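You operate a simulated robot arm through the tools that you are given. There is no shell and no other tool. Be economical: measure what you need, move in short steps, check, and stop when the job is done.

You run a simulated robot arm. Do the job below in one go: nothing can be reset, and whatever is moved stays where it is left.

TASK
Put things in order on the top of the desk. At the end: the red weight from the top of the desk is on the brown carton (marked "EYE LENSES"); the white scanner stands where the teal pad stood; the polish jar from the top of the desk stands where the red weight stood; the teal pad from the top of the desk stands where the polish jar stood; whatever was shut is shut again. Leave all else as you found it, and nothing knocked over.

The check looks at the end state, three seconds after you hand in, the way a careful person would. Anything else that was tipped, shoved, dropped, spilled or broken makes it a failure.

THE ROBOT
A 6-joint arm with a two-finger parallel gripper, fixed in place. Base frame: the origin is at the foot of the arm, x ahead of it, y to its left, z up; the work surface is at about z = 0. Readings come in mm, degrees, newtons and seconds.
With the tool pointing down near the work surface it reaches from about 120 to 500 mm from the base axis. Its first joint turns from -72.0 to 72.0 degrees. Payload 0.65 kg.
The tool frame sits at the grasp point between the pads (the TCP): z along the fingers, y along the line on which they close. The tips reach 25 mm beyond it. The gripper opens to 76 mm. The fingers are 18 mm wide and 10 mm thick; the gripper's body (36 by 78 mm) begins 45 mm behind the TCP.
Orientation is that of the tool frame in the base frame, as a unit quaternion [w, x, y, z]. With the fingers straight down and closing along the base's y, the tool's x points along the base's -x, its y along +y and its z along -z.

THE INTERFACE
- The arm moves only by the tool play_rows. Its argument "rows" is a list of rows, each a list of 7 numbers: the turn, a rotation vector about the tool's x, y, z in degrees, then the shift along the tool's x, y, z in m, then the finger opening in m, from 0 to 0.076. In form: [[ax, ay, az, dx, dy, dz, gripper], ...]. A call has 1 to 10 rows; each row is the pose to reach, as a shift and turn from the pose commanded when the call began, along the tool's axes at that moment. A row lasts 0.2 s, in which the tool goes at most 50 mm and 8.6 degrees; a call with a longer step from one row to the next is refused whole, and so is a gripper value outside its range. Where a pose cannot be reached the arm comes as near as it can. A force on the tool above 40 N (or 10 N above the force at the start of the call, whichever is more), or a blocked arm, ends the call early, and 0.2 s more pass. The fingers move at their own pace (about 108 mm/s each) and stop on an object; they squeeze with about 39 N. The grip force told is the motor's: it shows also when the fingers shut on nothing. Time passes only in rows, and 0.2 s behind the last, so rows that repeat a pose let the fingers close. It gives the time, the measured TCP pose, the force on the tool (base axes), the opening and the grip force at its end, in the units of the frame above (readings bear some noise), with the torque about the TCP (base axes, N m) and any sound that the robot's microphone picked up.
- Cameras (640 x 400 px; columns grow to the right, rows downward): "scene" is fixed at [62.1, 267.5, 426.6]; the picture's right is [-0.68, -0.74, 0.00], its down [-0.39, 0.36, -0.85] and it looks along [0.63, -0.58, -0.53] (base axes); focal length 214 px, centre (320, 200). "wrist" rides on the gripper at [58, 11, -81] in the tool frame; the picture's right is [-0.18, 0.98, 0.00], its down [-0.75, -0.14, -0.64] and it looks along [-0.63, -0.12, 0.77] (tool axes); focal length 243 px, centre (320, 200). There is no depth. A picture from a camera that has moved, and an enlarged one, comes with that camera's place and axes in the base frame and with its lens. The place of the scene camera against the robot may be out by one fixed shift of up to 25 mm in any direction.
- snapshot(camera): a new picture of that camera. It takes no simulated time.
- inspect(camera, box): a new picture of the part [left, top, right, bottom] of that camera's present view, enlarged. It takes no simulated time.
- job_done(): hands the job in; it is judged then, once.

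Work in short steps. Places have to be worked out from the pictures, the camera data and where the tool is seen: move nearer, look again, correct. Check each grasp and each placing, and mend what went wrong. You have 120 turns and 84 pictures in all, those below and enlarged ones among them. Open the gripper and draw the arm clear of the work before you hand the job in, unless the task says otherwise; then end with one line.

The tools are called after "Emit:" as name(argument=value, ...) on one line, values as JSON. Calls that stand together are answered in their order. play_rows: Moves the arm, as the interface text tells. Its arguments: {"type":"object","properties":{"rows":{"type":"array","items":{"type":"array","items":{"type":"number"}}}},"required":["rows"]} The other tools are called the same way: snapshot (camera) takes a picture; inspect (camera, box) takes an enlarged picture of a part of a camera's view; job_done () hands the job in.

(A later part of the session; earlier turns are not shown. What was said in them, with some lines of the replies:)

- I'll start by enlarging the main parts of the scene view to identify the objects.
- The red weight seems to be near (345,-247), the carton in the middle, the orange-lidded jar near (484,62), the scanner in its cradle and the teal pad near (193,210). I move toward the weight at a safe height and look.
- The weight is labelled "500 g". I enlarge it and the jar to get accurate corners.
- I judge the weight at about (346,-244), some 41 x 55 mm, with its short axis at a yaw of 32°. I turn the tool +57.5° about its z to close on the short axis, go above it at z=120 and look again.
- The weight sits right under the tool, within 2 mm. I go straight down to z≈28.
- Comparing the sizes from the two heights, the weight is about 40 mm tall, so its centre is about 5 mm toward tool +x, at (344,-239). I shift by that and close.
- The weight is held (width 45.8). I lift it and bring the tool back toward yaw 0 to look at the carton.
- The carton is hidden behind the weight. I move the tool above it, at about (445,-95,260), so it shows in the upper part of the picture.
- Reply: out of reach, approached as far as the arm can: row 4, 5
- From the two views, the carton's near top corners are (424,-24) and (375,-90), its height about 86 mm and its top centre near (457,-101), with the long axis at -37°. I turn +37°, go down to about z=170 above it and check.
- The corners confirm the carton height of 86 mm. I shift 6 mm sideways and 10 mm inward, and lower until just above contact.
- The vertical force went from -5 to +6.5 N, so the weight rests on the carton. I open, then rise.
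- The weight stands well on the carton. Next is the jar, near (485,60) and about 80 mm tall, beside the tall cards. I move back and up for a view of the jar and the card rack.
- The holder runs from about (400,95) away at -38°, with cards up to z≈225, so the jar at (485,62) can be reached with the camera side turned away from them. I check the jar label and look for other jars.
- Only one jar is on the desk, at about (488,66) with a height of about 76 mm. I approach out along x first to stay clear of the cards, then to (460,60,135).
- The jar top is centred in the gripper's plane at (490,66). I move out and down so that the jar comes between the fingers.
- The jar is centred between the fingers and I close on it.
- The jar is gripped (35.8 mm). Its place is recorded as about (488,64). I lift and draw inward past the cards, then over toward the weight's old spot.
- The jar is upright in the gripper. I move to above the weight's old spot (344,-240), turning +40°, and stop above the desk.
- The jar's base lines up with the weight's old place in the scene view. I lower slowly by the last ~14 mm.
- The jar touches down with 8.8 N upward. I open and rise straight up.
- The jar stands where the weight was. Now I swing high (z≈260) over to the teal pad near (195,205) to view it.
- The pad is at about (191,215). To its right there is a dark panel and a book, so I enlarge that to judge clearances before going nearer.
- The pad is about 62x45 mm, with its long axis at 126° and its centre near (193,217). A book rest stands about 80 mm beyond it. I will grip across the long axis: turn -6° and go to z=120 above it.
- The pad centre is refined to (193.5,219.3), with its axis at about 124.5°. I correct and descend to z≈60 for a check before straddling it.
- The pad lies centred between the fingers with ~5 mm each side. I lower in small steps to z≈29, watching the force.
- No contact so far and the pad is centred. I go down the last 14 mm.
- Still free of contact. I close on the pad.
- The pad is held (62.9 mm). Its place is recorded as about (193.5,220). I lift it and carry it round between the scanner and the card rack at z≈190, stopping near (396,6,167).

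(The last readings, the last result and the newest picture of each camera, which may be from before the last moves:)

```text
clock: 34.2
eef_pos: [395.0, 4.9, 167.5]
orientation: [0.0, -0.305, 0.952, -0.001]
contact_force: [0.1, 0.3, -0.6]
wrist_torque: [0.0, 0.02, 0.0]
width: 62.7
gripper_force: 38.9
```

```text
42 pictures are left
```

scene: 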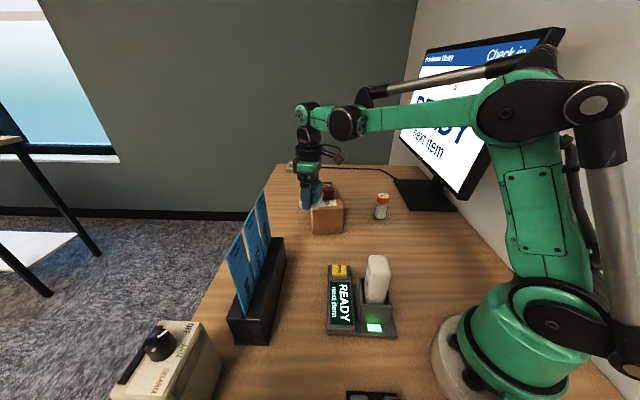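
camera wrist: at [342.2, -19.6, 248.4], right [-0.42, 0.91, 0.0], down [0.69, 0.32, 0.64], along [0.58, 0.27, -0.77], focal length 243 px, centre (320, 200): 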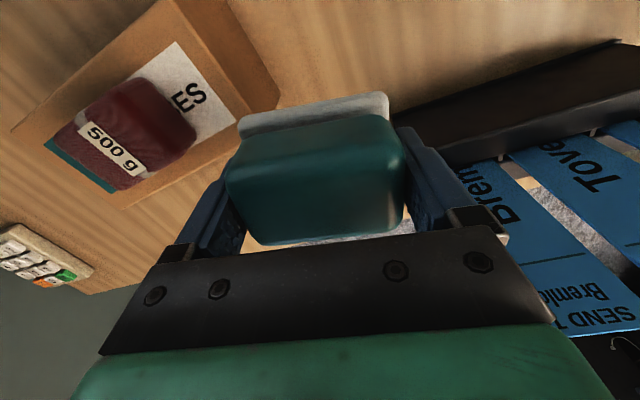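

The pad is held level. I carry it out to the jar's old place and lower to about 14 mm above the desk.

Emit:
play_rows(rows=[[0, 0, 0, -0.0442, -0.007, 0.005, 0.05], [0, 0, 0, -0.082, -0.0057, 0.03, 0.05], [0, 0, 0, -0.1042, -0.0055, 0.055, 0.05], [0, 0, 0, -0.1106, -0.0052, 0.085, 0.05], [0, 0, 0, -0.1106, -0.0052, 0.11, 0.05], [0, 0, 0, -0.1106, -0.0052, 0.125, 0.05], [0, 0, 0, -0.1106, -0.0052, 0.125, 0.05]])

Emit:
inspect(camera="scene", box=[220, 150, 380, 270])

Emit:
snapshot(camera="wrist")

```text
clock: 35.8
eef_pos: [487.4, 67.8, 41.0]
orientation: [0.0, -0.304, 0.953, -0.001]
contact_force: [0.6, -0.5, -0.7]
wrist_torque: [0.01, -0.01, -0.02]
width: 63.0
gripper_force: 39.0
```

```text
3.33 times, centred on (300, 210) of scene
camera zoom: at [62.1, 267.5, 426.6], right [-0.68, -0.74, 0.0], down [-0.39, 0.36, -0.85], along [0.63, -0.58, -0.53], focal length 715 px, centre (387, 167)
```

zoom: 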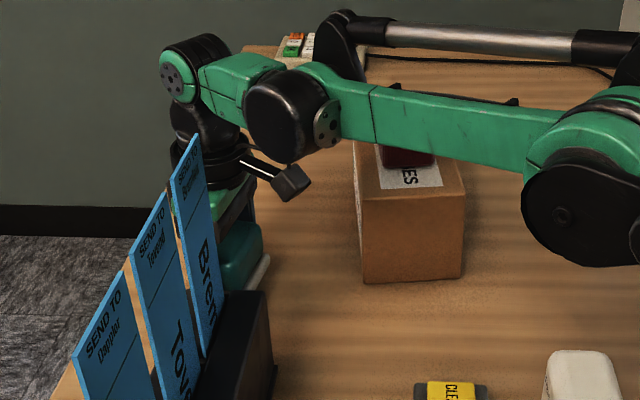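

```text
40 pictures are left
camera wrist: at [435.3, 42.3, 122.2], right [-0.42, 0.91, 0.0], down [0.69, 0.32, 0.64], along [0.58, 0.27, -0.77], focal length 243 px, centre (320, 200)
```

wrist: 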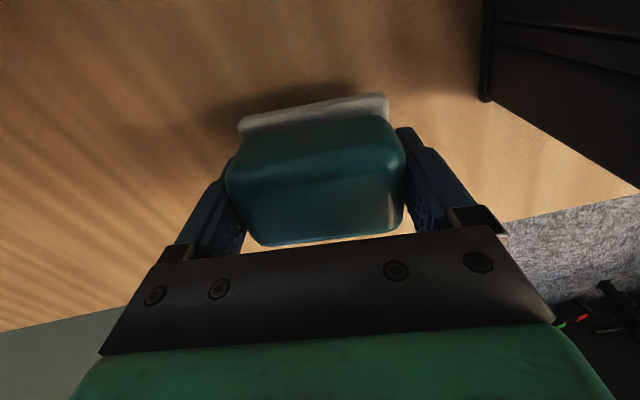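

The position is right (within 3 mm). I lower to contact.

Emit:
play_rows(rows=[[0, 0, 0, 0.001, -0.0015, 0.006, 0.05], [0, 0, 0, 0.001, -0.0015, 0.01, 0.05], [0, 0, 0, 0.001, -0.0015, 0.013, 0.05], [0, 0, 0, 0.001, -0.0015, 0.0145, 0.05], [0, 0, 0, 0.001, -0.0015, 0.015, 0.05]])

```text
clock: 37.0
eef_pos: [489.1, 64.6, 27.2]
orientation: [0.0, -0.305, 0.952, 0.0]
contact_force: [0.5, -0.5, -0.5]
wrist_torque: [-0.01, 0.02, -0.03]
width: 62.9
gripper_force: 39.1
```

No contact yet, so I go down a little more in 1 mm steps.

Emit:
play_rows(rows=[[0, 0, 0, 0, 0, 0.001, 0.05], [0, 0, 0, 0, 0, 0.001, 0.05], [0, 0, 0, 0, 0, 0.002, 0.05]])

```text
clock: 37.8
eef_pos: [490.0, 65.5, 25.8]
orientation: [0.001, -0.305, 0.952, 0.0]
contact_force: [7.3, 2.4, 19.8]
wrist_torque: [0.13, -0.04, -0.03]
width: 62.9
gripper_force: 38.7
```

Contact at 20 N. I ease back 0.5 mm, open and rise a little to check the placing.

Emit:
play_rows(rows=[[0, 0, 0, 0, 0, -0.0008, 0.05], [0, 0, 0, 0, 0, -0.0008, 0.065], [0, 0, 0, 0, 0, -0.0008, 0.076], [0, 0, 0, 0, 0, -0.0008, 0.076], [0, 0, 0, 0, 0, -0.02, 0.076], [0, 0, 0, 0, 0, -0.05, 0.076]])

Emit:
snapshot(camera="wrist")

```text
clock: 39.2
eef_pos: [487.1, 63.0, 76.6]
orientation: [0.001, -0.305, 0.952, -0.001]
contact_force: [0.4, 0.3, 0.6]
wrist_torque: [-0.01, 0.03, 0.0]
width: 76.2
gripper_force: 0.0
```

```text
39 pictures are left
camera wrist: at [434.8, 37.6, 157.4], right [-0.42, 0.91, 0.0], down [0.69, 0.32, 0.64], along [0.58, 0.27, -0.77], focal length 243 px, centre (320, 200)
```

wrist: 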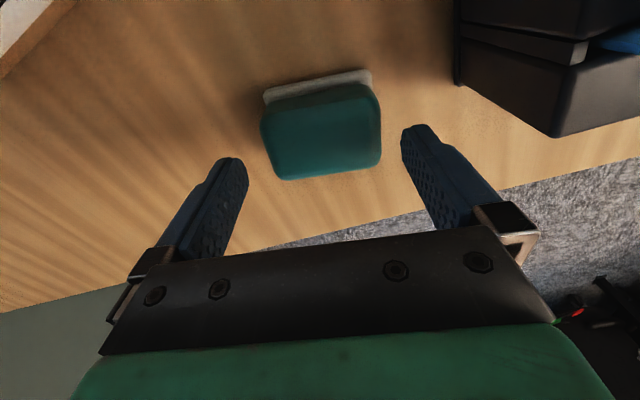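

The pad stands upright at the jar's old place. I withdraw and go to look at the scanner from about (187,0,262), with yaw back at 0.

Emit:
play_rows(rows=[[0, 0, 0, 0, 0, -0.035, 0.076], [0, 0, 4, 0.0233, 0.0018, -0.065, 0.076], [0, 0, 8, 0.0656, 0.0062, -0.085, 0.076], [0, 0, 12, 0.1098, 0.0133, -0.1, 0.076], [0, 0, 16, 0.1481, 0.0283, -0.12, 0.076], [0, 0, 20, 0.1807, 0.0515, -0.145, 0.076], [0, 0, 24, 0.2132, 0.0748, -0.17, 0.076], [0, 0, 28, 0.2458, 0.098, -0.185, 0.076], [0, 0, 32, 0.2727, 0.1172, -0.185, 0.076], [0, 0, 35.5, 0.2808, 0.123, -0.185, 0.076]])

Emit:
snapshot(camera="wrist")

Emit:
snapshot(camera="scene")

```text
clock: 41.4
eef_pos: [187.7, 1.6, 259.2]
orientation: [0.001, 0.001, 1.0, 0.0]
contact_force: [-0.7, 1.1, -0.3]
wrist_torque: [-0.02, 0.02, 0.04]
width: 75.8
gripper_force: 0.0
```

```text
38 pictures are left
camera wrist: at [130.6, 13.3, 340.0], right [0.19, 0.98, 0.0], down [0.75, -0.14, 0.64], along [0.63, -0.12, -0.77], focal length 243 px, centre (320, 200)
```

wrist: 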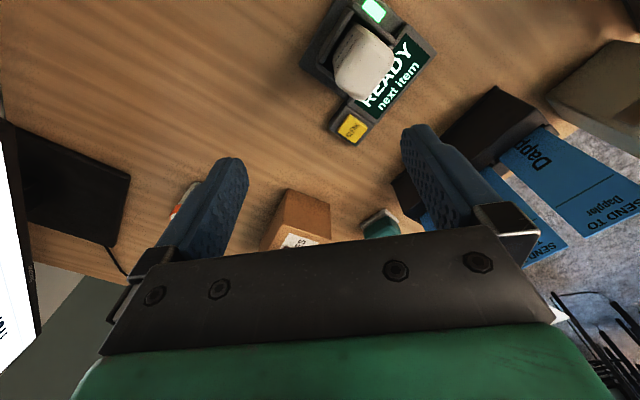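

```text
37 pictures are left
```

scene: 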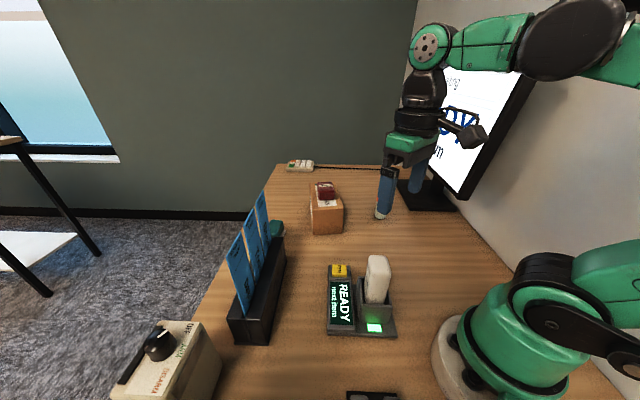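

The scanner appears at about (178,40). I enlarge both views to get its shape and the cradle's slot.

Emit:
inspect(camera="wrist", box=[290, 0, 450, 150])

Emit:
inspect(camera="scene", box=[315, 240, 415, 345])

```text
2.67 times, centred on (370, 75) of wrist
camera zoom: at [130.6, 13.3, 340.0], right [0.19, 0.98, 0.0], down [0.75, -0.14, 0.64], along [0.63, -0.12, -0.77], focal length 647 px, centre (187, 533)
```

zoom: 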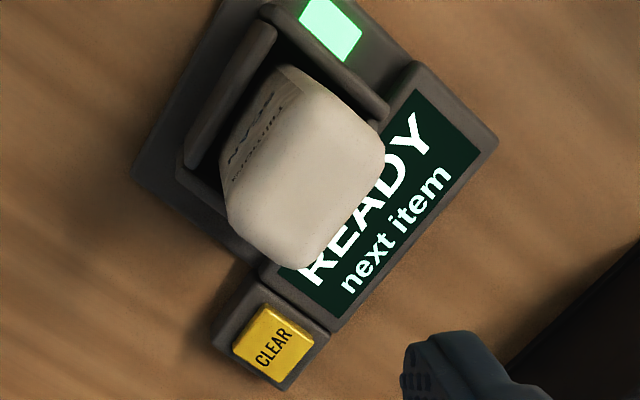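

```text
3.81 times, centred on (365, 292) of scene
camera zoom: at [62.1, 267.5, 426.6], right [-0.68, -0.74, 0.0], down [-0.39, 0.36, -0.85], along [0.63, -0.58, -0.53], focal length 817 px, centre (149, -152)
```

zoom: 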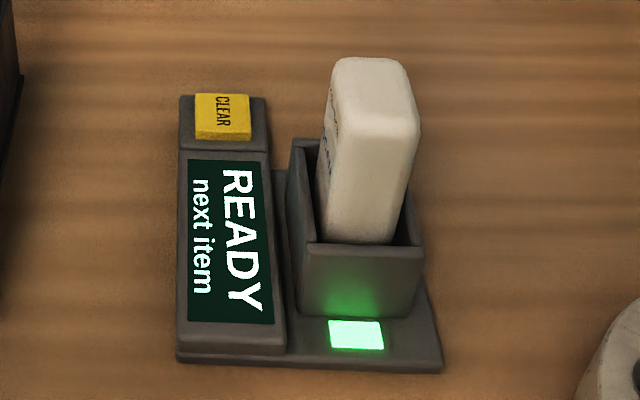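

The scanner's top is near (173,37) at z≈160, in a cup about 70 mm high. I turn -55° and go above it at z≈215 to check alignment.

Emit:
play_rows(rows=[[0, 0, -8, 0.002, 0.005, 0.005, 0.076], [0, 0, -16, 0.004, 0.01, 0.01, 0.076], [0, 0, -24, 0.006, 0.015, 0.015, 0.076], [0, 0, -32, 0.008, 0.02, 0.02, 0.076], [0, 0, -40, 0.01, 0.025, 0.03, 0.076], [0, 0, -48, 0.012, 0.03, 0.037, 0.076], [0, 0, -55, 0.014, 0.035, 0.044, 0.076], [0, 0, -55, 0.014, 0.035, 0.044, 0.076]])

Emit:
snapshot(camera="wrist")

Emit:
snapshot(camera="scene")

```text
clock: 43.2
eef_pos: [173.9, 37.4, 214.7]
orientation: [0.001, -0.462, 0.887, 0.0]
contact_force: [-0.9, 0.2, -0.1]
wrist_torque: [-0.01, -0.04, -0.01]
width: 76.1
gripper_force: 0.1
```

```text
34 pictures are left
camera wrist: at [132.3, -5.1, 296.4], right [-0.7, 0.71, 0.0], down [0.55, 0.54, 0.64], along [0.46, 0.45, -0.77], focal length 243 px, centre (320, 200)
```

wrist: 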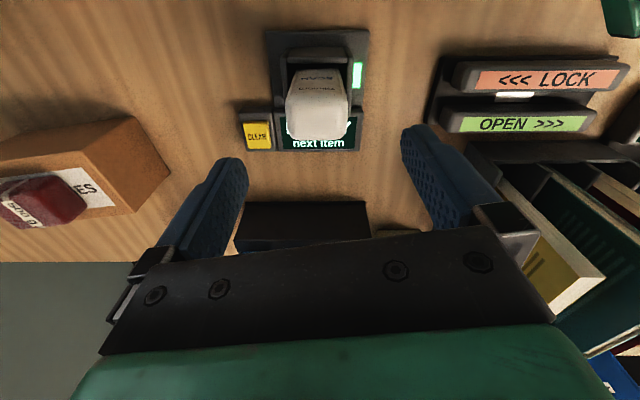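

```text
33 pictures are left
```

scene: 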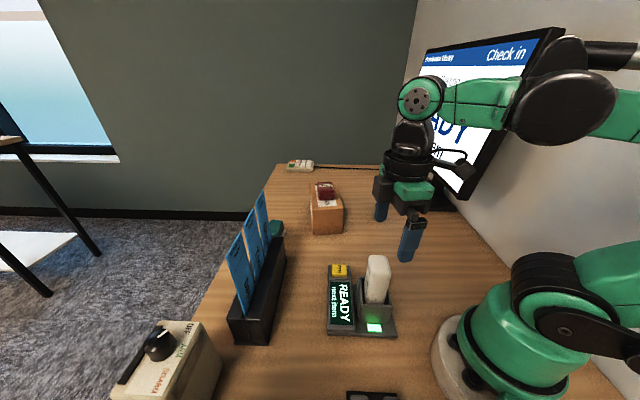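

A LOCK/OPEN panel is also visible on the desk. I enlarge the scanner and the panel before touching anything.

Emit:
inspect(camera="wrist", box=[240, 20, 400, 160])

Emit:
inspect(camera="wrist", box=[400, 30, 640, 230])

```text
2.86 times, centred on (320, 90) of wrist
camera zoom: at [132.3, -5.1, 296.4], right [-0.7, 0.71, 0.0], down [0.55, 0.54, 0.64], along [0.46, 0.45, -0.77], focal length 693 px, centre (320, 514)
```

zoom: 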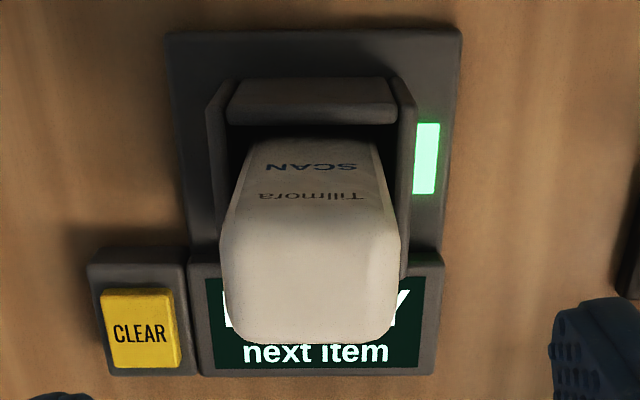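

```text
2.00 times, centred on (520, 130) of wrist
camera zoom: at [132.3, -5.1, 296.4], right [-0.7, 0.71, 0.0], down [0.55, 0.54, 0.64], along [0.46, 0.45, -0.77], focal length 485 px, centre (-80, 340)
```

zoom: 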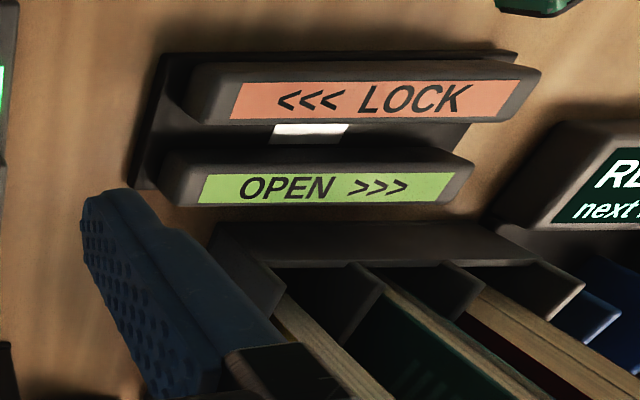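

The cradle and scanner axis is at about 135.5°, so I turn back +9.5° and shift 4 mm. The scanner is ~35 mm wide, and I descend to z≈128 around its upper part.

Emit:
play_rows(rows=[[0, 0, 5, 0.002, -0.001, 0.0, 0.076], [0, 0, 9.5, 0.004, -0.001, 0.015, 0.076], [0, 0, 9.5, 0.004, -0.001, 0.04, 0.076], [0, 0, 9.5, 0.004, -0.001, 0.065, 0.076], [0, 0, 9.5, 0.004, -0.001, 0.08, 0.076], [0, 0, 9.5, 0.004, -0.001, 0.0865, 0.076], [0, 0, 9.5, 0.004, -0.001, 0.0865, 0.076]])

Emit:
snapshot(camera="wrist")

Emit:
inspect(camera="scene", box=[315, 200, 475, 345])

```text
clock: 44.8
eef_pos: [175.3, 32.0, 128.6]
orientation: [0.001, -0.386, 0.922, -0.002]
contact_force: [-0.2, 0.1, 0.3]
wrist_torque: [-0.04, 0.0, 0.0]
width: 76.2
gripper_force: 0.0
```

```text
30 pictures are left
camera wrist: at [126.6, -2.1, 210.0], right [-0.57, 0.82, 0.0], down [0.63, 0.44, 0.64], along [0.53, 0.37, -0.77], focal length 243 px, centre (320, 200)
```

wrist: 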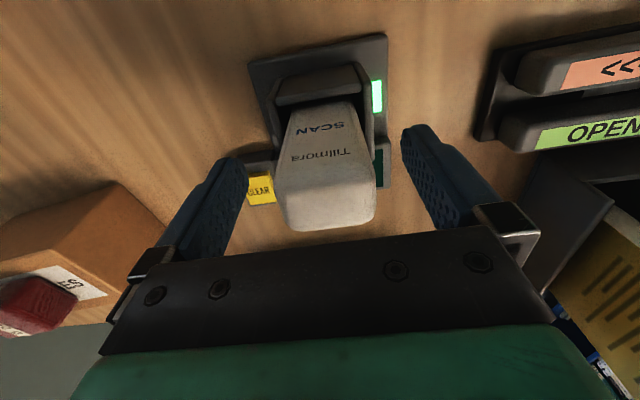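

```text
2.76 times, centred on (395, 272) of scene
camera zoom: at [62.1, 267.5, 426.6], right [-0.68, -0.74, 0.0], down [-0.39, 0.36, -0.85], along [0.63, -0.58, -0.53], focal length 592 px, centre (113, 0)
```

zoom: 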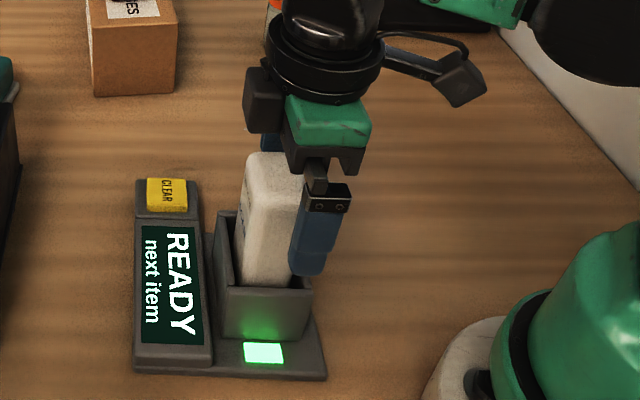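

Triangulating two wrist views puts the scanner's top at z≈135 with its centre at (179.5,38). The scene camera's offset also explains the earlier difference. I shift 7.5 mm, lower to z≈114 and close gently.

Emit:
play_rows(rows=[[0, 0, 0, -0.0075, 0.0015, 0.0, 0.076], [0, 0, 0, -0.0075, 0.0015, 0.0075, 0.076], [0, 0, 0, -0.0075, 0.0015, 0.0145, 0.076], [0, 0, 0, -0.0075, 0.0015, 0.0145, 0.055], [0, 0, 0, -0.0075, 0.0015, 0.0145, 0.035], [0, 0, 0, -0.0075, 0.0015, 0.0145, 0.02], [0, 0, 0, -0.0075, 0.0015, 0.0145, 0.02]])

Emit:
snapshot(camera="wrist")

```text
clock: 46.4
eef_pos: [178.8, 37.8, 114.4]
orientation: [-0.001, -0.387, 0.922, -0.001]
contact_force: [-0.6, -0.7, -0.5]
wrist_torque: [0.04, 0.0, 0.01]
width: 43.9
gripper_force: 38.8
```

```text
28 pictures are left
camera wrist: at [130.2, 5.0, 195.3], right [-0.57, 0.82, 0.0], down [0.63, 0.44, 0.64], along [0.53, 0.37, -0.77], focal length 243 px, centre (320, 200)
```

wrist: 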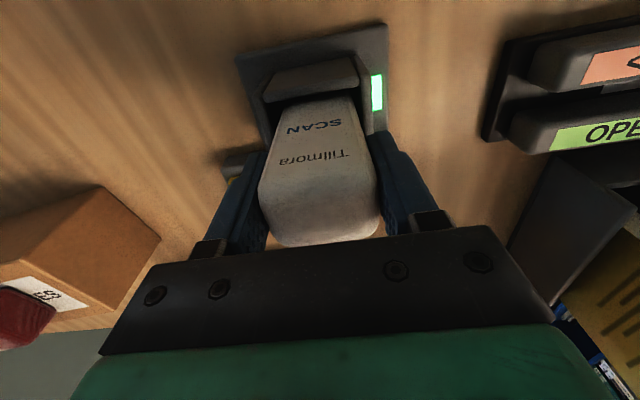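

It is gripped (43.9 mm). I lift gently by a few mm to see whether it is free.

Emit:
play_rows(rows=[[0, 0, 0, 0, 0, -0.003, 0.02], [0, 0, 0, 0, 0, -0.006, 0.02], [0, 0, 0, 0, 0, -0.01, 0.02]])

```text
clock: 47.2
eef_pos: [178.9, 36.9, 125.8]
orientation: [0.0, -0.386, 0.922, -0.001]
contact_force: [0.1, -1.0, -1.5]
wrist_torque: [0.02, 0.0, -0.04]
width: 43.5
gripper_force: 39.5
```

It comes free with little force. I lift it clear of the cup.

Emit:
play_rows(rows=[[0, 0, 0, 0, 0, -0.02, 0.02], [0, 0, 0, 0, 0, -0.045, 0.02], [0, 0, 0, 0, 0, -0.07, 0.02], [0, 0, 0, 0, 0, -0.095, 0.02], [0, 0, 0, 0, 0, -0.105, 0.02]])

Emit:
snapshot(camera="scene")

Emit:
snapshot(camera="wrist")

```text
clock: 48.4
eef_pos: [177.6, 39.4, 231.3]
orientation: [0.001, -0.387, 0.922, -0.001]
contact_force: [-0.3, 0.7, -2.2]
wrist_torque: [0.01, -0.04, 0.01]
width: 43.6
gripper_force: 38.5
```

```text
27 pictures are left
```

scene: 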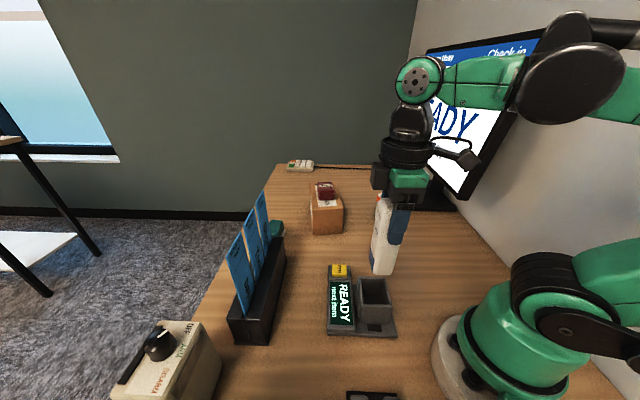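

```text
26 pictures are left
camera wrist: at [129.8, 5.8, 312.1], right [-0.57, 0.82, 0.0], down [0.63, 0.44, 0.64], along [0.53, 0.37, -0.77], focal length 243 px, centre (320, 200)
```

wrist: 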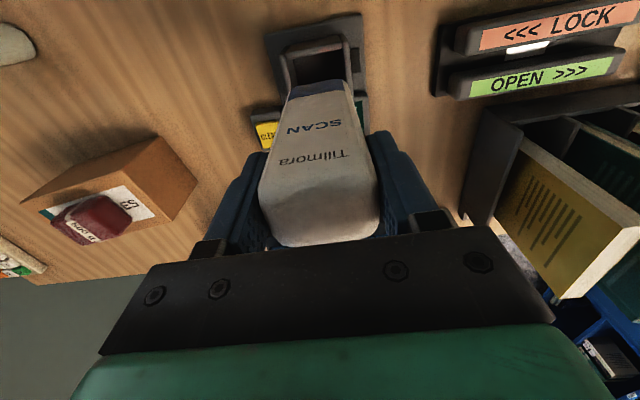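

The scanner is free, and the cradle lamp is now dark as expected. I look at its underside shape and length.

Emit:
inspect(camera="scene", box=[340, 150, 440, 290])

```text
2.86 times, centred on (390, 220) of scene
camera zoom: at [62.1, 267.5, 426.6], right [-0.68, -0.74, 0.0], down [-0.39, 0.36, -0.85], along [0.63, -0.58, -0.53], focal length 613 px, centre (120, 143)
```

zoom: 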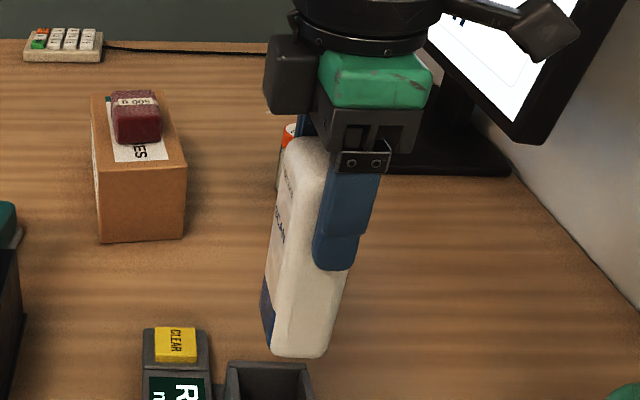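

The bottom is flat, about 106 mm below the TCP. I carry it to above the pad's old place (193.5,220) with the same yaw and lower to z≈130.

Emit:
play_rows(rows=[[0, 0, 0, -0.028, 0.023, 0.0, 0.02], [0, 0, 0, -0.063, 0.052, 0.0, 0.02], [0, 0, 0, -0.098, 0.08, 0.0, 0.02], [0, 0, 0, -0.128, 0.105, 0.0, 0.02], [0, 0, 0, -0.14, 0.115, 0.01, 0.02], [0, 0, 0, -0.14, 0.115, 0.04, 0.02], [0, 0, 0, -0.14, 0.115, 0.075, 0.02], [0, 0, 0, -0.14, 0.115, 0.1, 0.02], [0, 0, 0, -0.14, 0.115, 0.1, 0.02]])

Emit:
snapshot(camera="wrist")

Emit:
inspect(camera="scene", box=[180, 230, 400, 400])

```text
clock: 50.4
eef_pos: [193.4, 219.5, 128.8]
orientation: [0.0, -0.386, 0.922, -0.001]
contact_force: [0.3, 0.3, -2.4]
wrist_torque: [-0.02, 0.0, -0.03]
width: 43.7
gripper_force: 39.1
```

```text
24 pictures are left
camera wrist: at [145.2, 185.2, 209.7], right [-0.57, 0.82, 0.0], down [0.63, 0.44, 0.64], along [0.53, 0.37, -0.77], focal length 243 px, centre (320, 200)
```

wrist: 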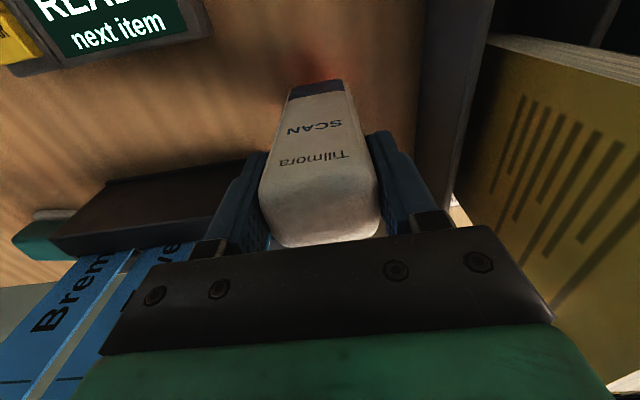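

```text
2.35 times, centred on (290, 315) of scene
camera zoom: at [62.1, 267.5, 426.5], right [-0.68, -0.74, 0.0], down [-0.39, 0.36, -0.85], along [0.63, -0.58, -0.53], focal length 505 px, centre (391, -71)
```

zoom: 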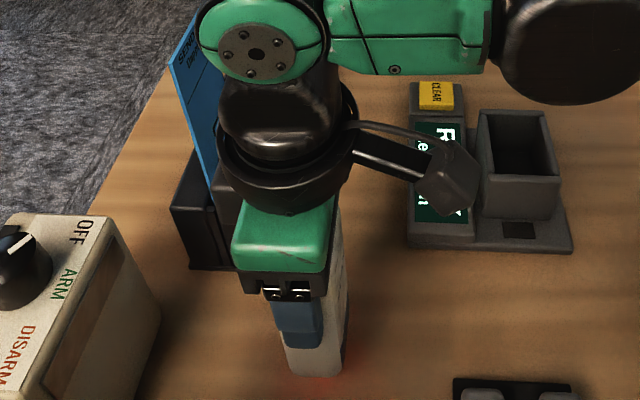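

The pose is good and the red scan light shows under the scanner. I lower it in 2 mm steps until it touches.

Emit:
play_rows(rows=[[0, 0, 0, 0, 0, 0.002, 0.02], [0, 0, 0, 0, 0, 0.004, 0.02], [0, 0, 0, 0, 0, 0.006, 0.02], [0, 0, 0, 0, 0, 0.008, 0.02], [0, 0, 0, 0, 0, 0.01, 0.02]])

Emit:
inspect(camera="scene", box=[250, 310, 370, 400])

```text
clock: 51.6
eef_pos: [194.6, 219.4, 119.2]
orientation: [0.001, -0.387, 0.922, -0.001]
contact_force: [0.0, -0.2, -1.0]
wrist_torque: [-0.02, -0.01, 0.01]
width: 43.9
gripper_force: 39.1
```

```text
4.44 times, centred on (310, 355) of scene
camera zoom: at [62.1, 267.5, 426.5], right [-0.68, -0.74, 0.0], down [-0.39, 0.36, -0.85], along [0.63, -0.58, -0.53], focal length 953 px, centre (364, -489)
```

zoom: 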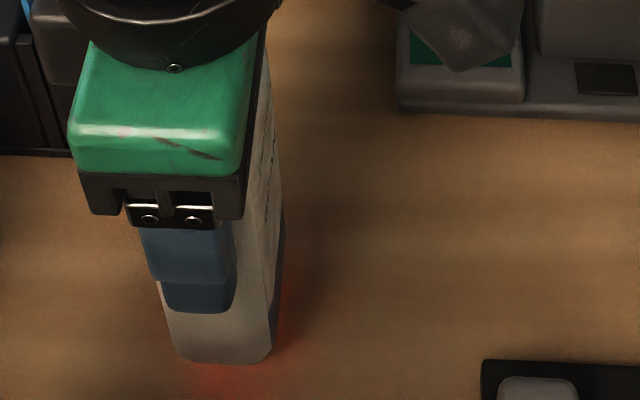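

Not yet touching, so I continue in small steps.

Emit:
play_rows(rows=[[0, 0, 0, 0, 0, 0.002, 0.02], [0, 0, 0, 0, 0, 0.004, 0.02], [0, 0, 0, 0, 0, 0.006, 0.02], [0, 0, 0, 0, 0, 0.007, 0.02], [0, 0, 0, 0, 0, 0.008, 0.02]])

```text
clock: 52.8
eef_pos: [194.8, 216.8, 111.2]
orientation: [0.001, -0.386, 0.923, -0.001]
contact_force: [-0.3, 0.0, -1.7]
wrist_torque: [-0.03, -0.01, -0.02]
width: 43.6
gripper_force: 39.1
```

Emit:
play_rows(rows=[[0, 0, 0, 0, 0, 0.0015, 0.02], [0, 0, 0, 0, 0, 0.003, 0.02], [0, 0, 0, 0, 0, 0.004, 0.02], [0, 0, 0, 0, 0, 0.004, 0.02]])

Emit:
inspect(camera="scene", box=[250, 310, 370, 400])

```text
clock: 53.8
eef_pos: [194.9, 218.4, 107.7]
orientation: [0.0, -0.387, 0.922, 0.0]
contact_force: [0.1, -0.4, -1.1]
wrist_torque: [0.0, 0.0, 0.0]
width: 43.7
gripper_force: 38.7
```

```text
4.44 times, centred on (310, 355) of scene
camera zoom: at [62.1, 267.5, 426.5], right [-0.68, -0.74, 0.0], down [-0.39, 0.36, -0.85], along [0.63, -0.58, -0.53], focal length 953 px, centre (364, -489)
```

zoom: 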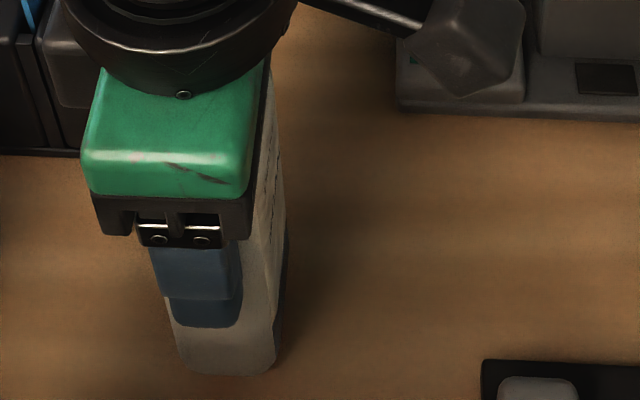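

Very close to the desk now. I go on in 1 mm steps.

Emit:
play_rows(rows=[[0, 0, 0, 0, 0, 0.001, 0.02], [0, 0, 0, 0, 0, 0.002, 0.02], [0, 0, 0, 0, 0, 0.002, 0.02]])

```text
clock: 54.6
eef_pos: [195.1, 218.4, 106.1]
orientation: [0.001, -0.387, 0.922, -0.001]
contact_force: [0.1, 0.3, -2.1]
wrist_torque: [-0.02, -0.02, -0.07]
width: 43.7
gripper_force: 39.4
```

Emit:
play_rows(rows=[[0, 0, 0, 0, 0, 0.001, 0.02], [0, 0, 0, 0, 0, 0.002, 0.02], [0, 0, 0, 0, 0, 0.002, 0.02]])

```text
clock: 55.4
eef_pos: [192.9, 217.8, 105.1]
orientation: [0.001, -0.385, 0.923, -0.001]
contact_force: [2.9, -4.5, 36.0]
wrist_torque: [-0.03, -0.07, -0.02]
width: 43.8
gripper_force: 39.7
```

Firm contact at 36 N. I ease back 1.2 mm, open and check before rising.

Emit:
play_rows(rows=[[0, 0, 0, 0, 0, -0.0007, 0.02], [0, 0, 0, 0, 0, -0.0012, 0.02]])

```text
clock: 56.0
eef_pos: [192.1, 217.8, 104.8]
orientation: [0.0, -0.387, 0.922, 0.0]
contact_force: [-0.4, 0.4, -0.9]
wrist_torque: [0.0, 0.0, 0.02]
width: 43.7
gripper_force: 39.4
```

Emit:
play_rows(rows=[[0, 0, 0, 0, 0, 0.0005, 0.02], [0, 0, 0, 0, 0, 0.0005, 0.05], [0, 0, 0, 0, 0, 0.0005, 0.062], [0, 0, 0, 0, 0, 0.0005, 0.066], [0, 0, 0, 0, 0, 0.0005, 0.066]])

Emit:
snapshot(camera="wrist")

```text
clock: 57.2
eef_pos: [193.9, 217.5, 104.7]
orientation: [0.001, -0.387, 0.922, -0.002]
contact_force: [0.4, -0.6, -0.1]
wrist_torque: [-0.01, -0.01, 0.01]
width: 66.0
gripper_force: 0.0
```

```text
20 pictures are left
camera wrist: at [146.3, 185.1, 184.9], right [-0.57, 0.82, 0.0], down [0.63, 0.44, 0.64], along [0.53, 0.37, -0.77], focal length 243 px, centre (320, 200)
```

wrist: 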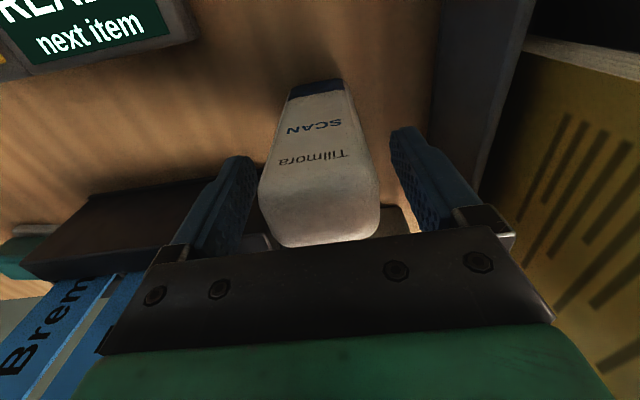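

The scanner stands on its own, unmoved between the open fingers. I rise straight up and then draw back to the middle of the workspace.

Emit:
play_rows(rows=[[0, 0, 0, 0, 0, -0.02, 0.066], [0, 0, 0, 0, 0, -0.05, 0.066], [0, 0, 0, 0, 0, -0.085, 0.066], [0, 0, 0, 0, 0, -0.12, 0.066], [0, 0, 0, 0, 0, -0.155, 0.076], [0, 0, 0, 0.03, -0.03, -0.16, 0.076], [0, 0, 0, 0.06, -0.06, -0.16, 0.076], [0, 0, 0, 0.09, -0.085, -0.16, 0.076], [0, 0, 0, 0.115, -0.11, -0.16, 0.076], [0, 0, 0, 0.12, -0.115, -0.16, 0.076]])

Emit:
snapshot(camera="scene")

Emit:
snapshot(camera="wrist")

```text
clock: 59.4
eef_pos: [192.3, 52.6, 264.1]
orientation: [0.0, -0.386, 0.922, -0.001]
contact_force: [-0.9, 0.0, 0.0]
wrist_torque: [0.0, 0.05, 0.01]
width: 76.0
gripper_force: 0.2
```

```text
19 pictures are left
```

scene: 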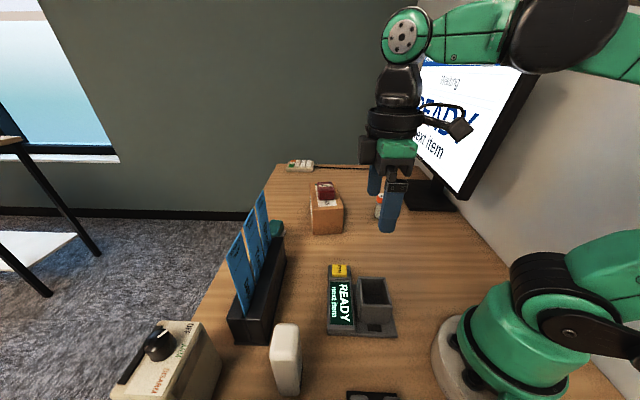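

```text
18 pictures are left
camera wrist: at [144.0, 19.3, 345.4], right [-0.57, 0.82, 0.0], down [0.63, 0.44, 0.64], along [0.53, 0.37, -0.77], focal length 243 px, centre (320, 200)
```

wrist: 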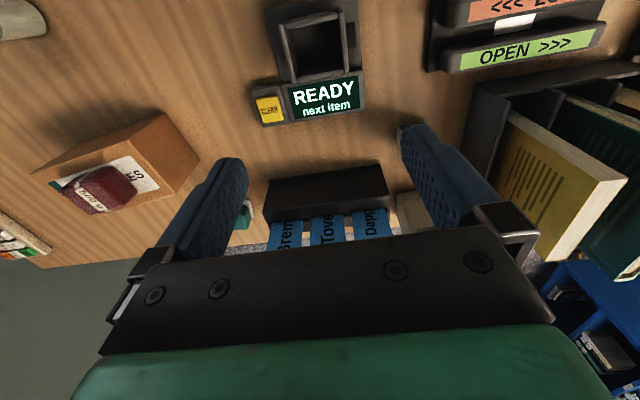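

Everything stands. One last enlarged check of the scanner and pad placings.

Emit:
inspect(camera="scene", box=[100, 240, 420, 400])

Emit:
inspect(camera="scene", box=[220, 150, 460, 300])

```text
2.00 times, centred on (260, 320) of scene
camera zoom: at [62.1, 267.5, 426.6], right [-0.68, -0.74, 0.0], down [-0.39, 0.36, -0.85], along [0.63, -0.58, -0.53], focal length 429 px, centre (440, -40)
```

zoom: 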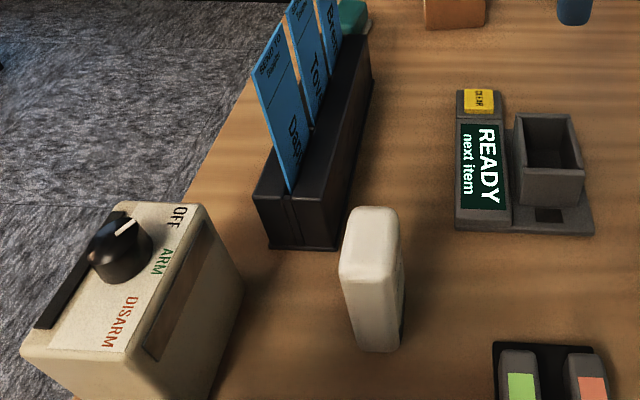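

```text
2.67 times, centred on (340, 225) of scene
camera zoom: at [62.1, 267.5, 426.6], right [-0.68, -0.74, 0.0], down [-0.39, 0.36, -0.85], along [0.63, -0.58, -0.53], focal length 572 px, centre (267, 133)
```

zoom: 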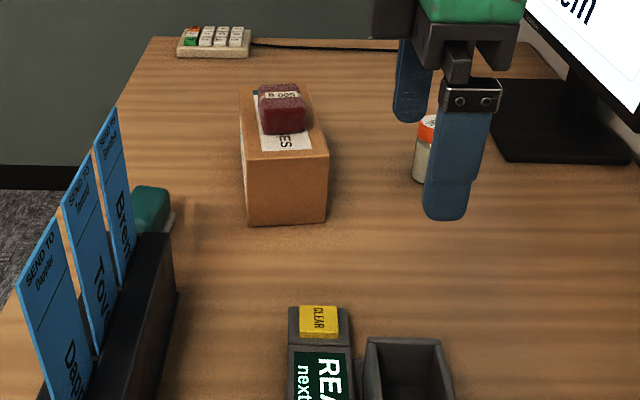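

All four items stand where they should, nothing else has moved, and the arm is clear with the gripper open, so I hand in.

Emit:
job_done()

```text
The job is handed in.
```

The job is handed in: the red weight is on the carton, the polish jar stands where the weight stood, the teal pad where the jar stood, and the white scanner upright where the pad stood; nothing was tipped and nothing shut was opened.
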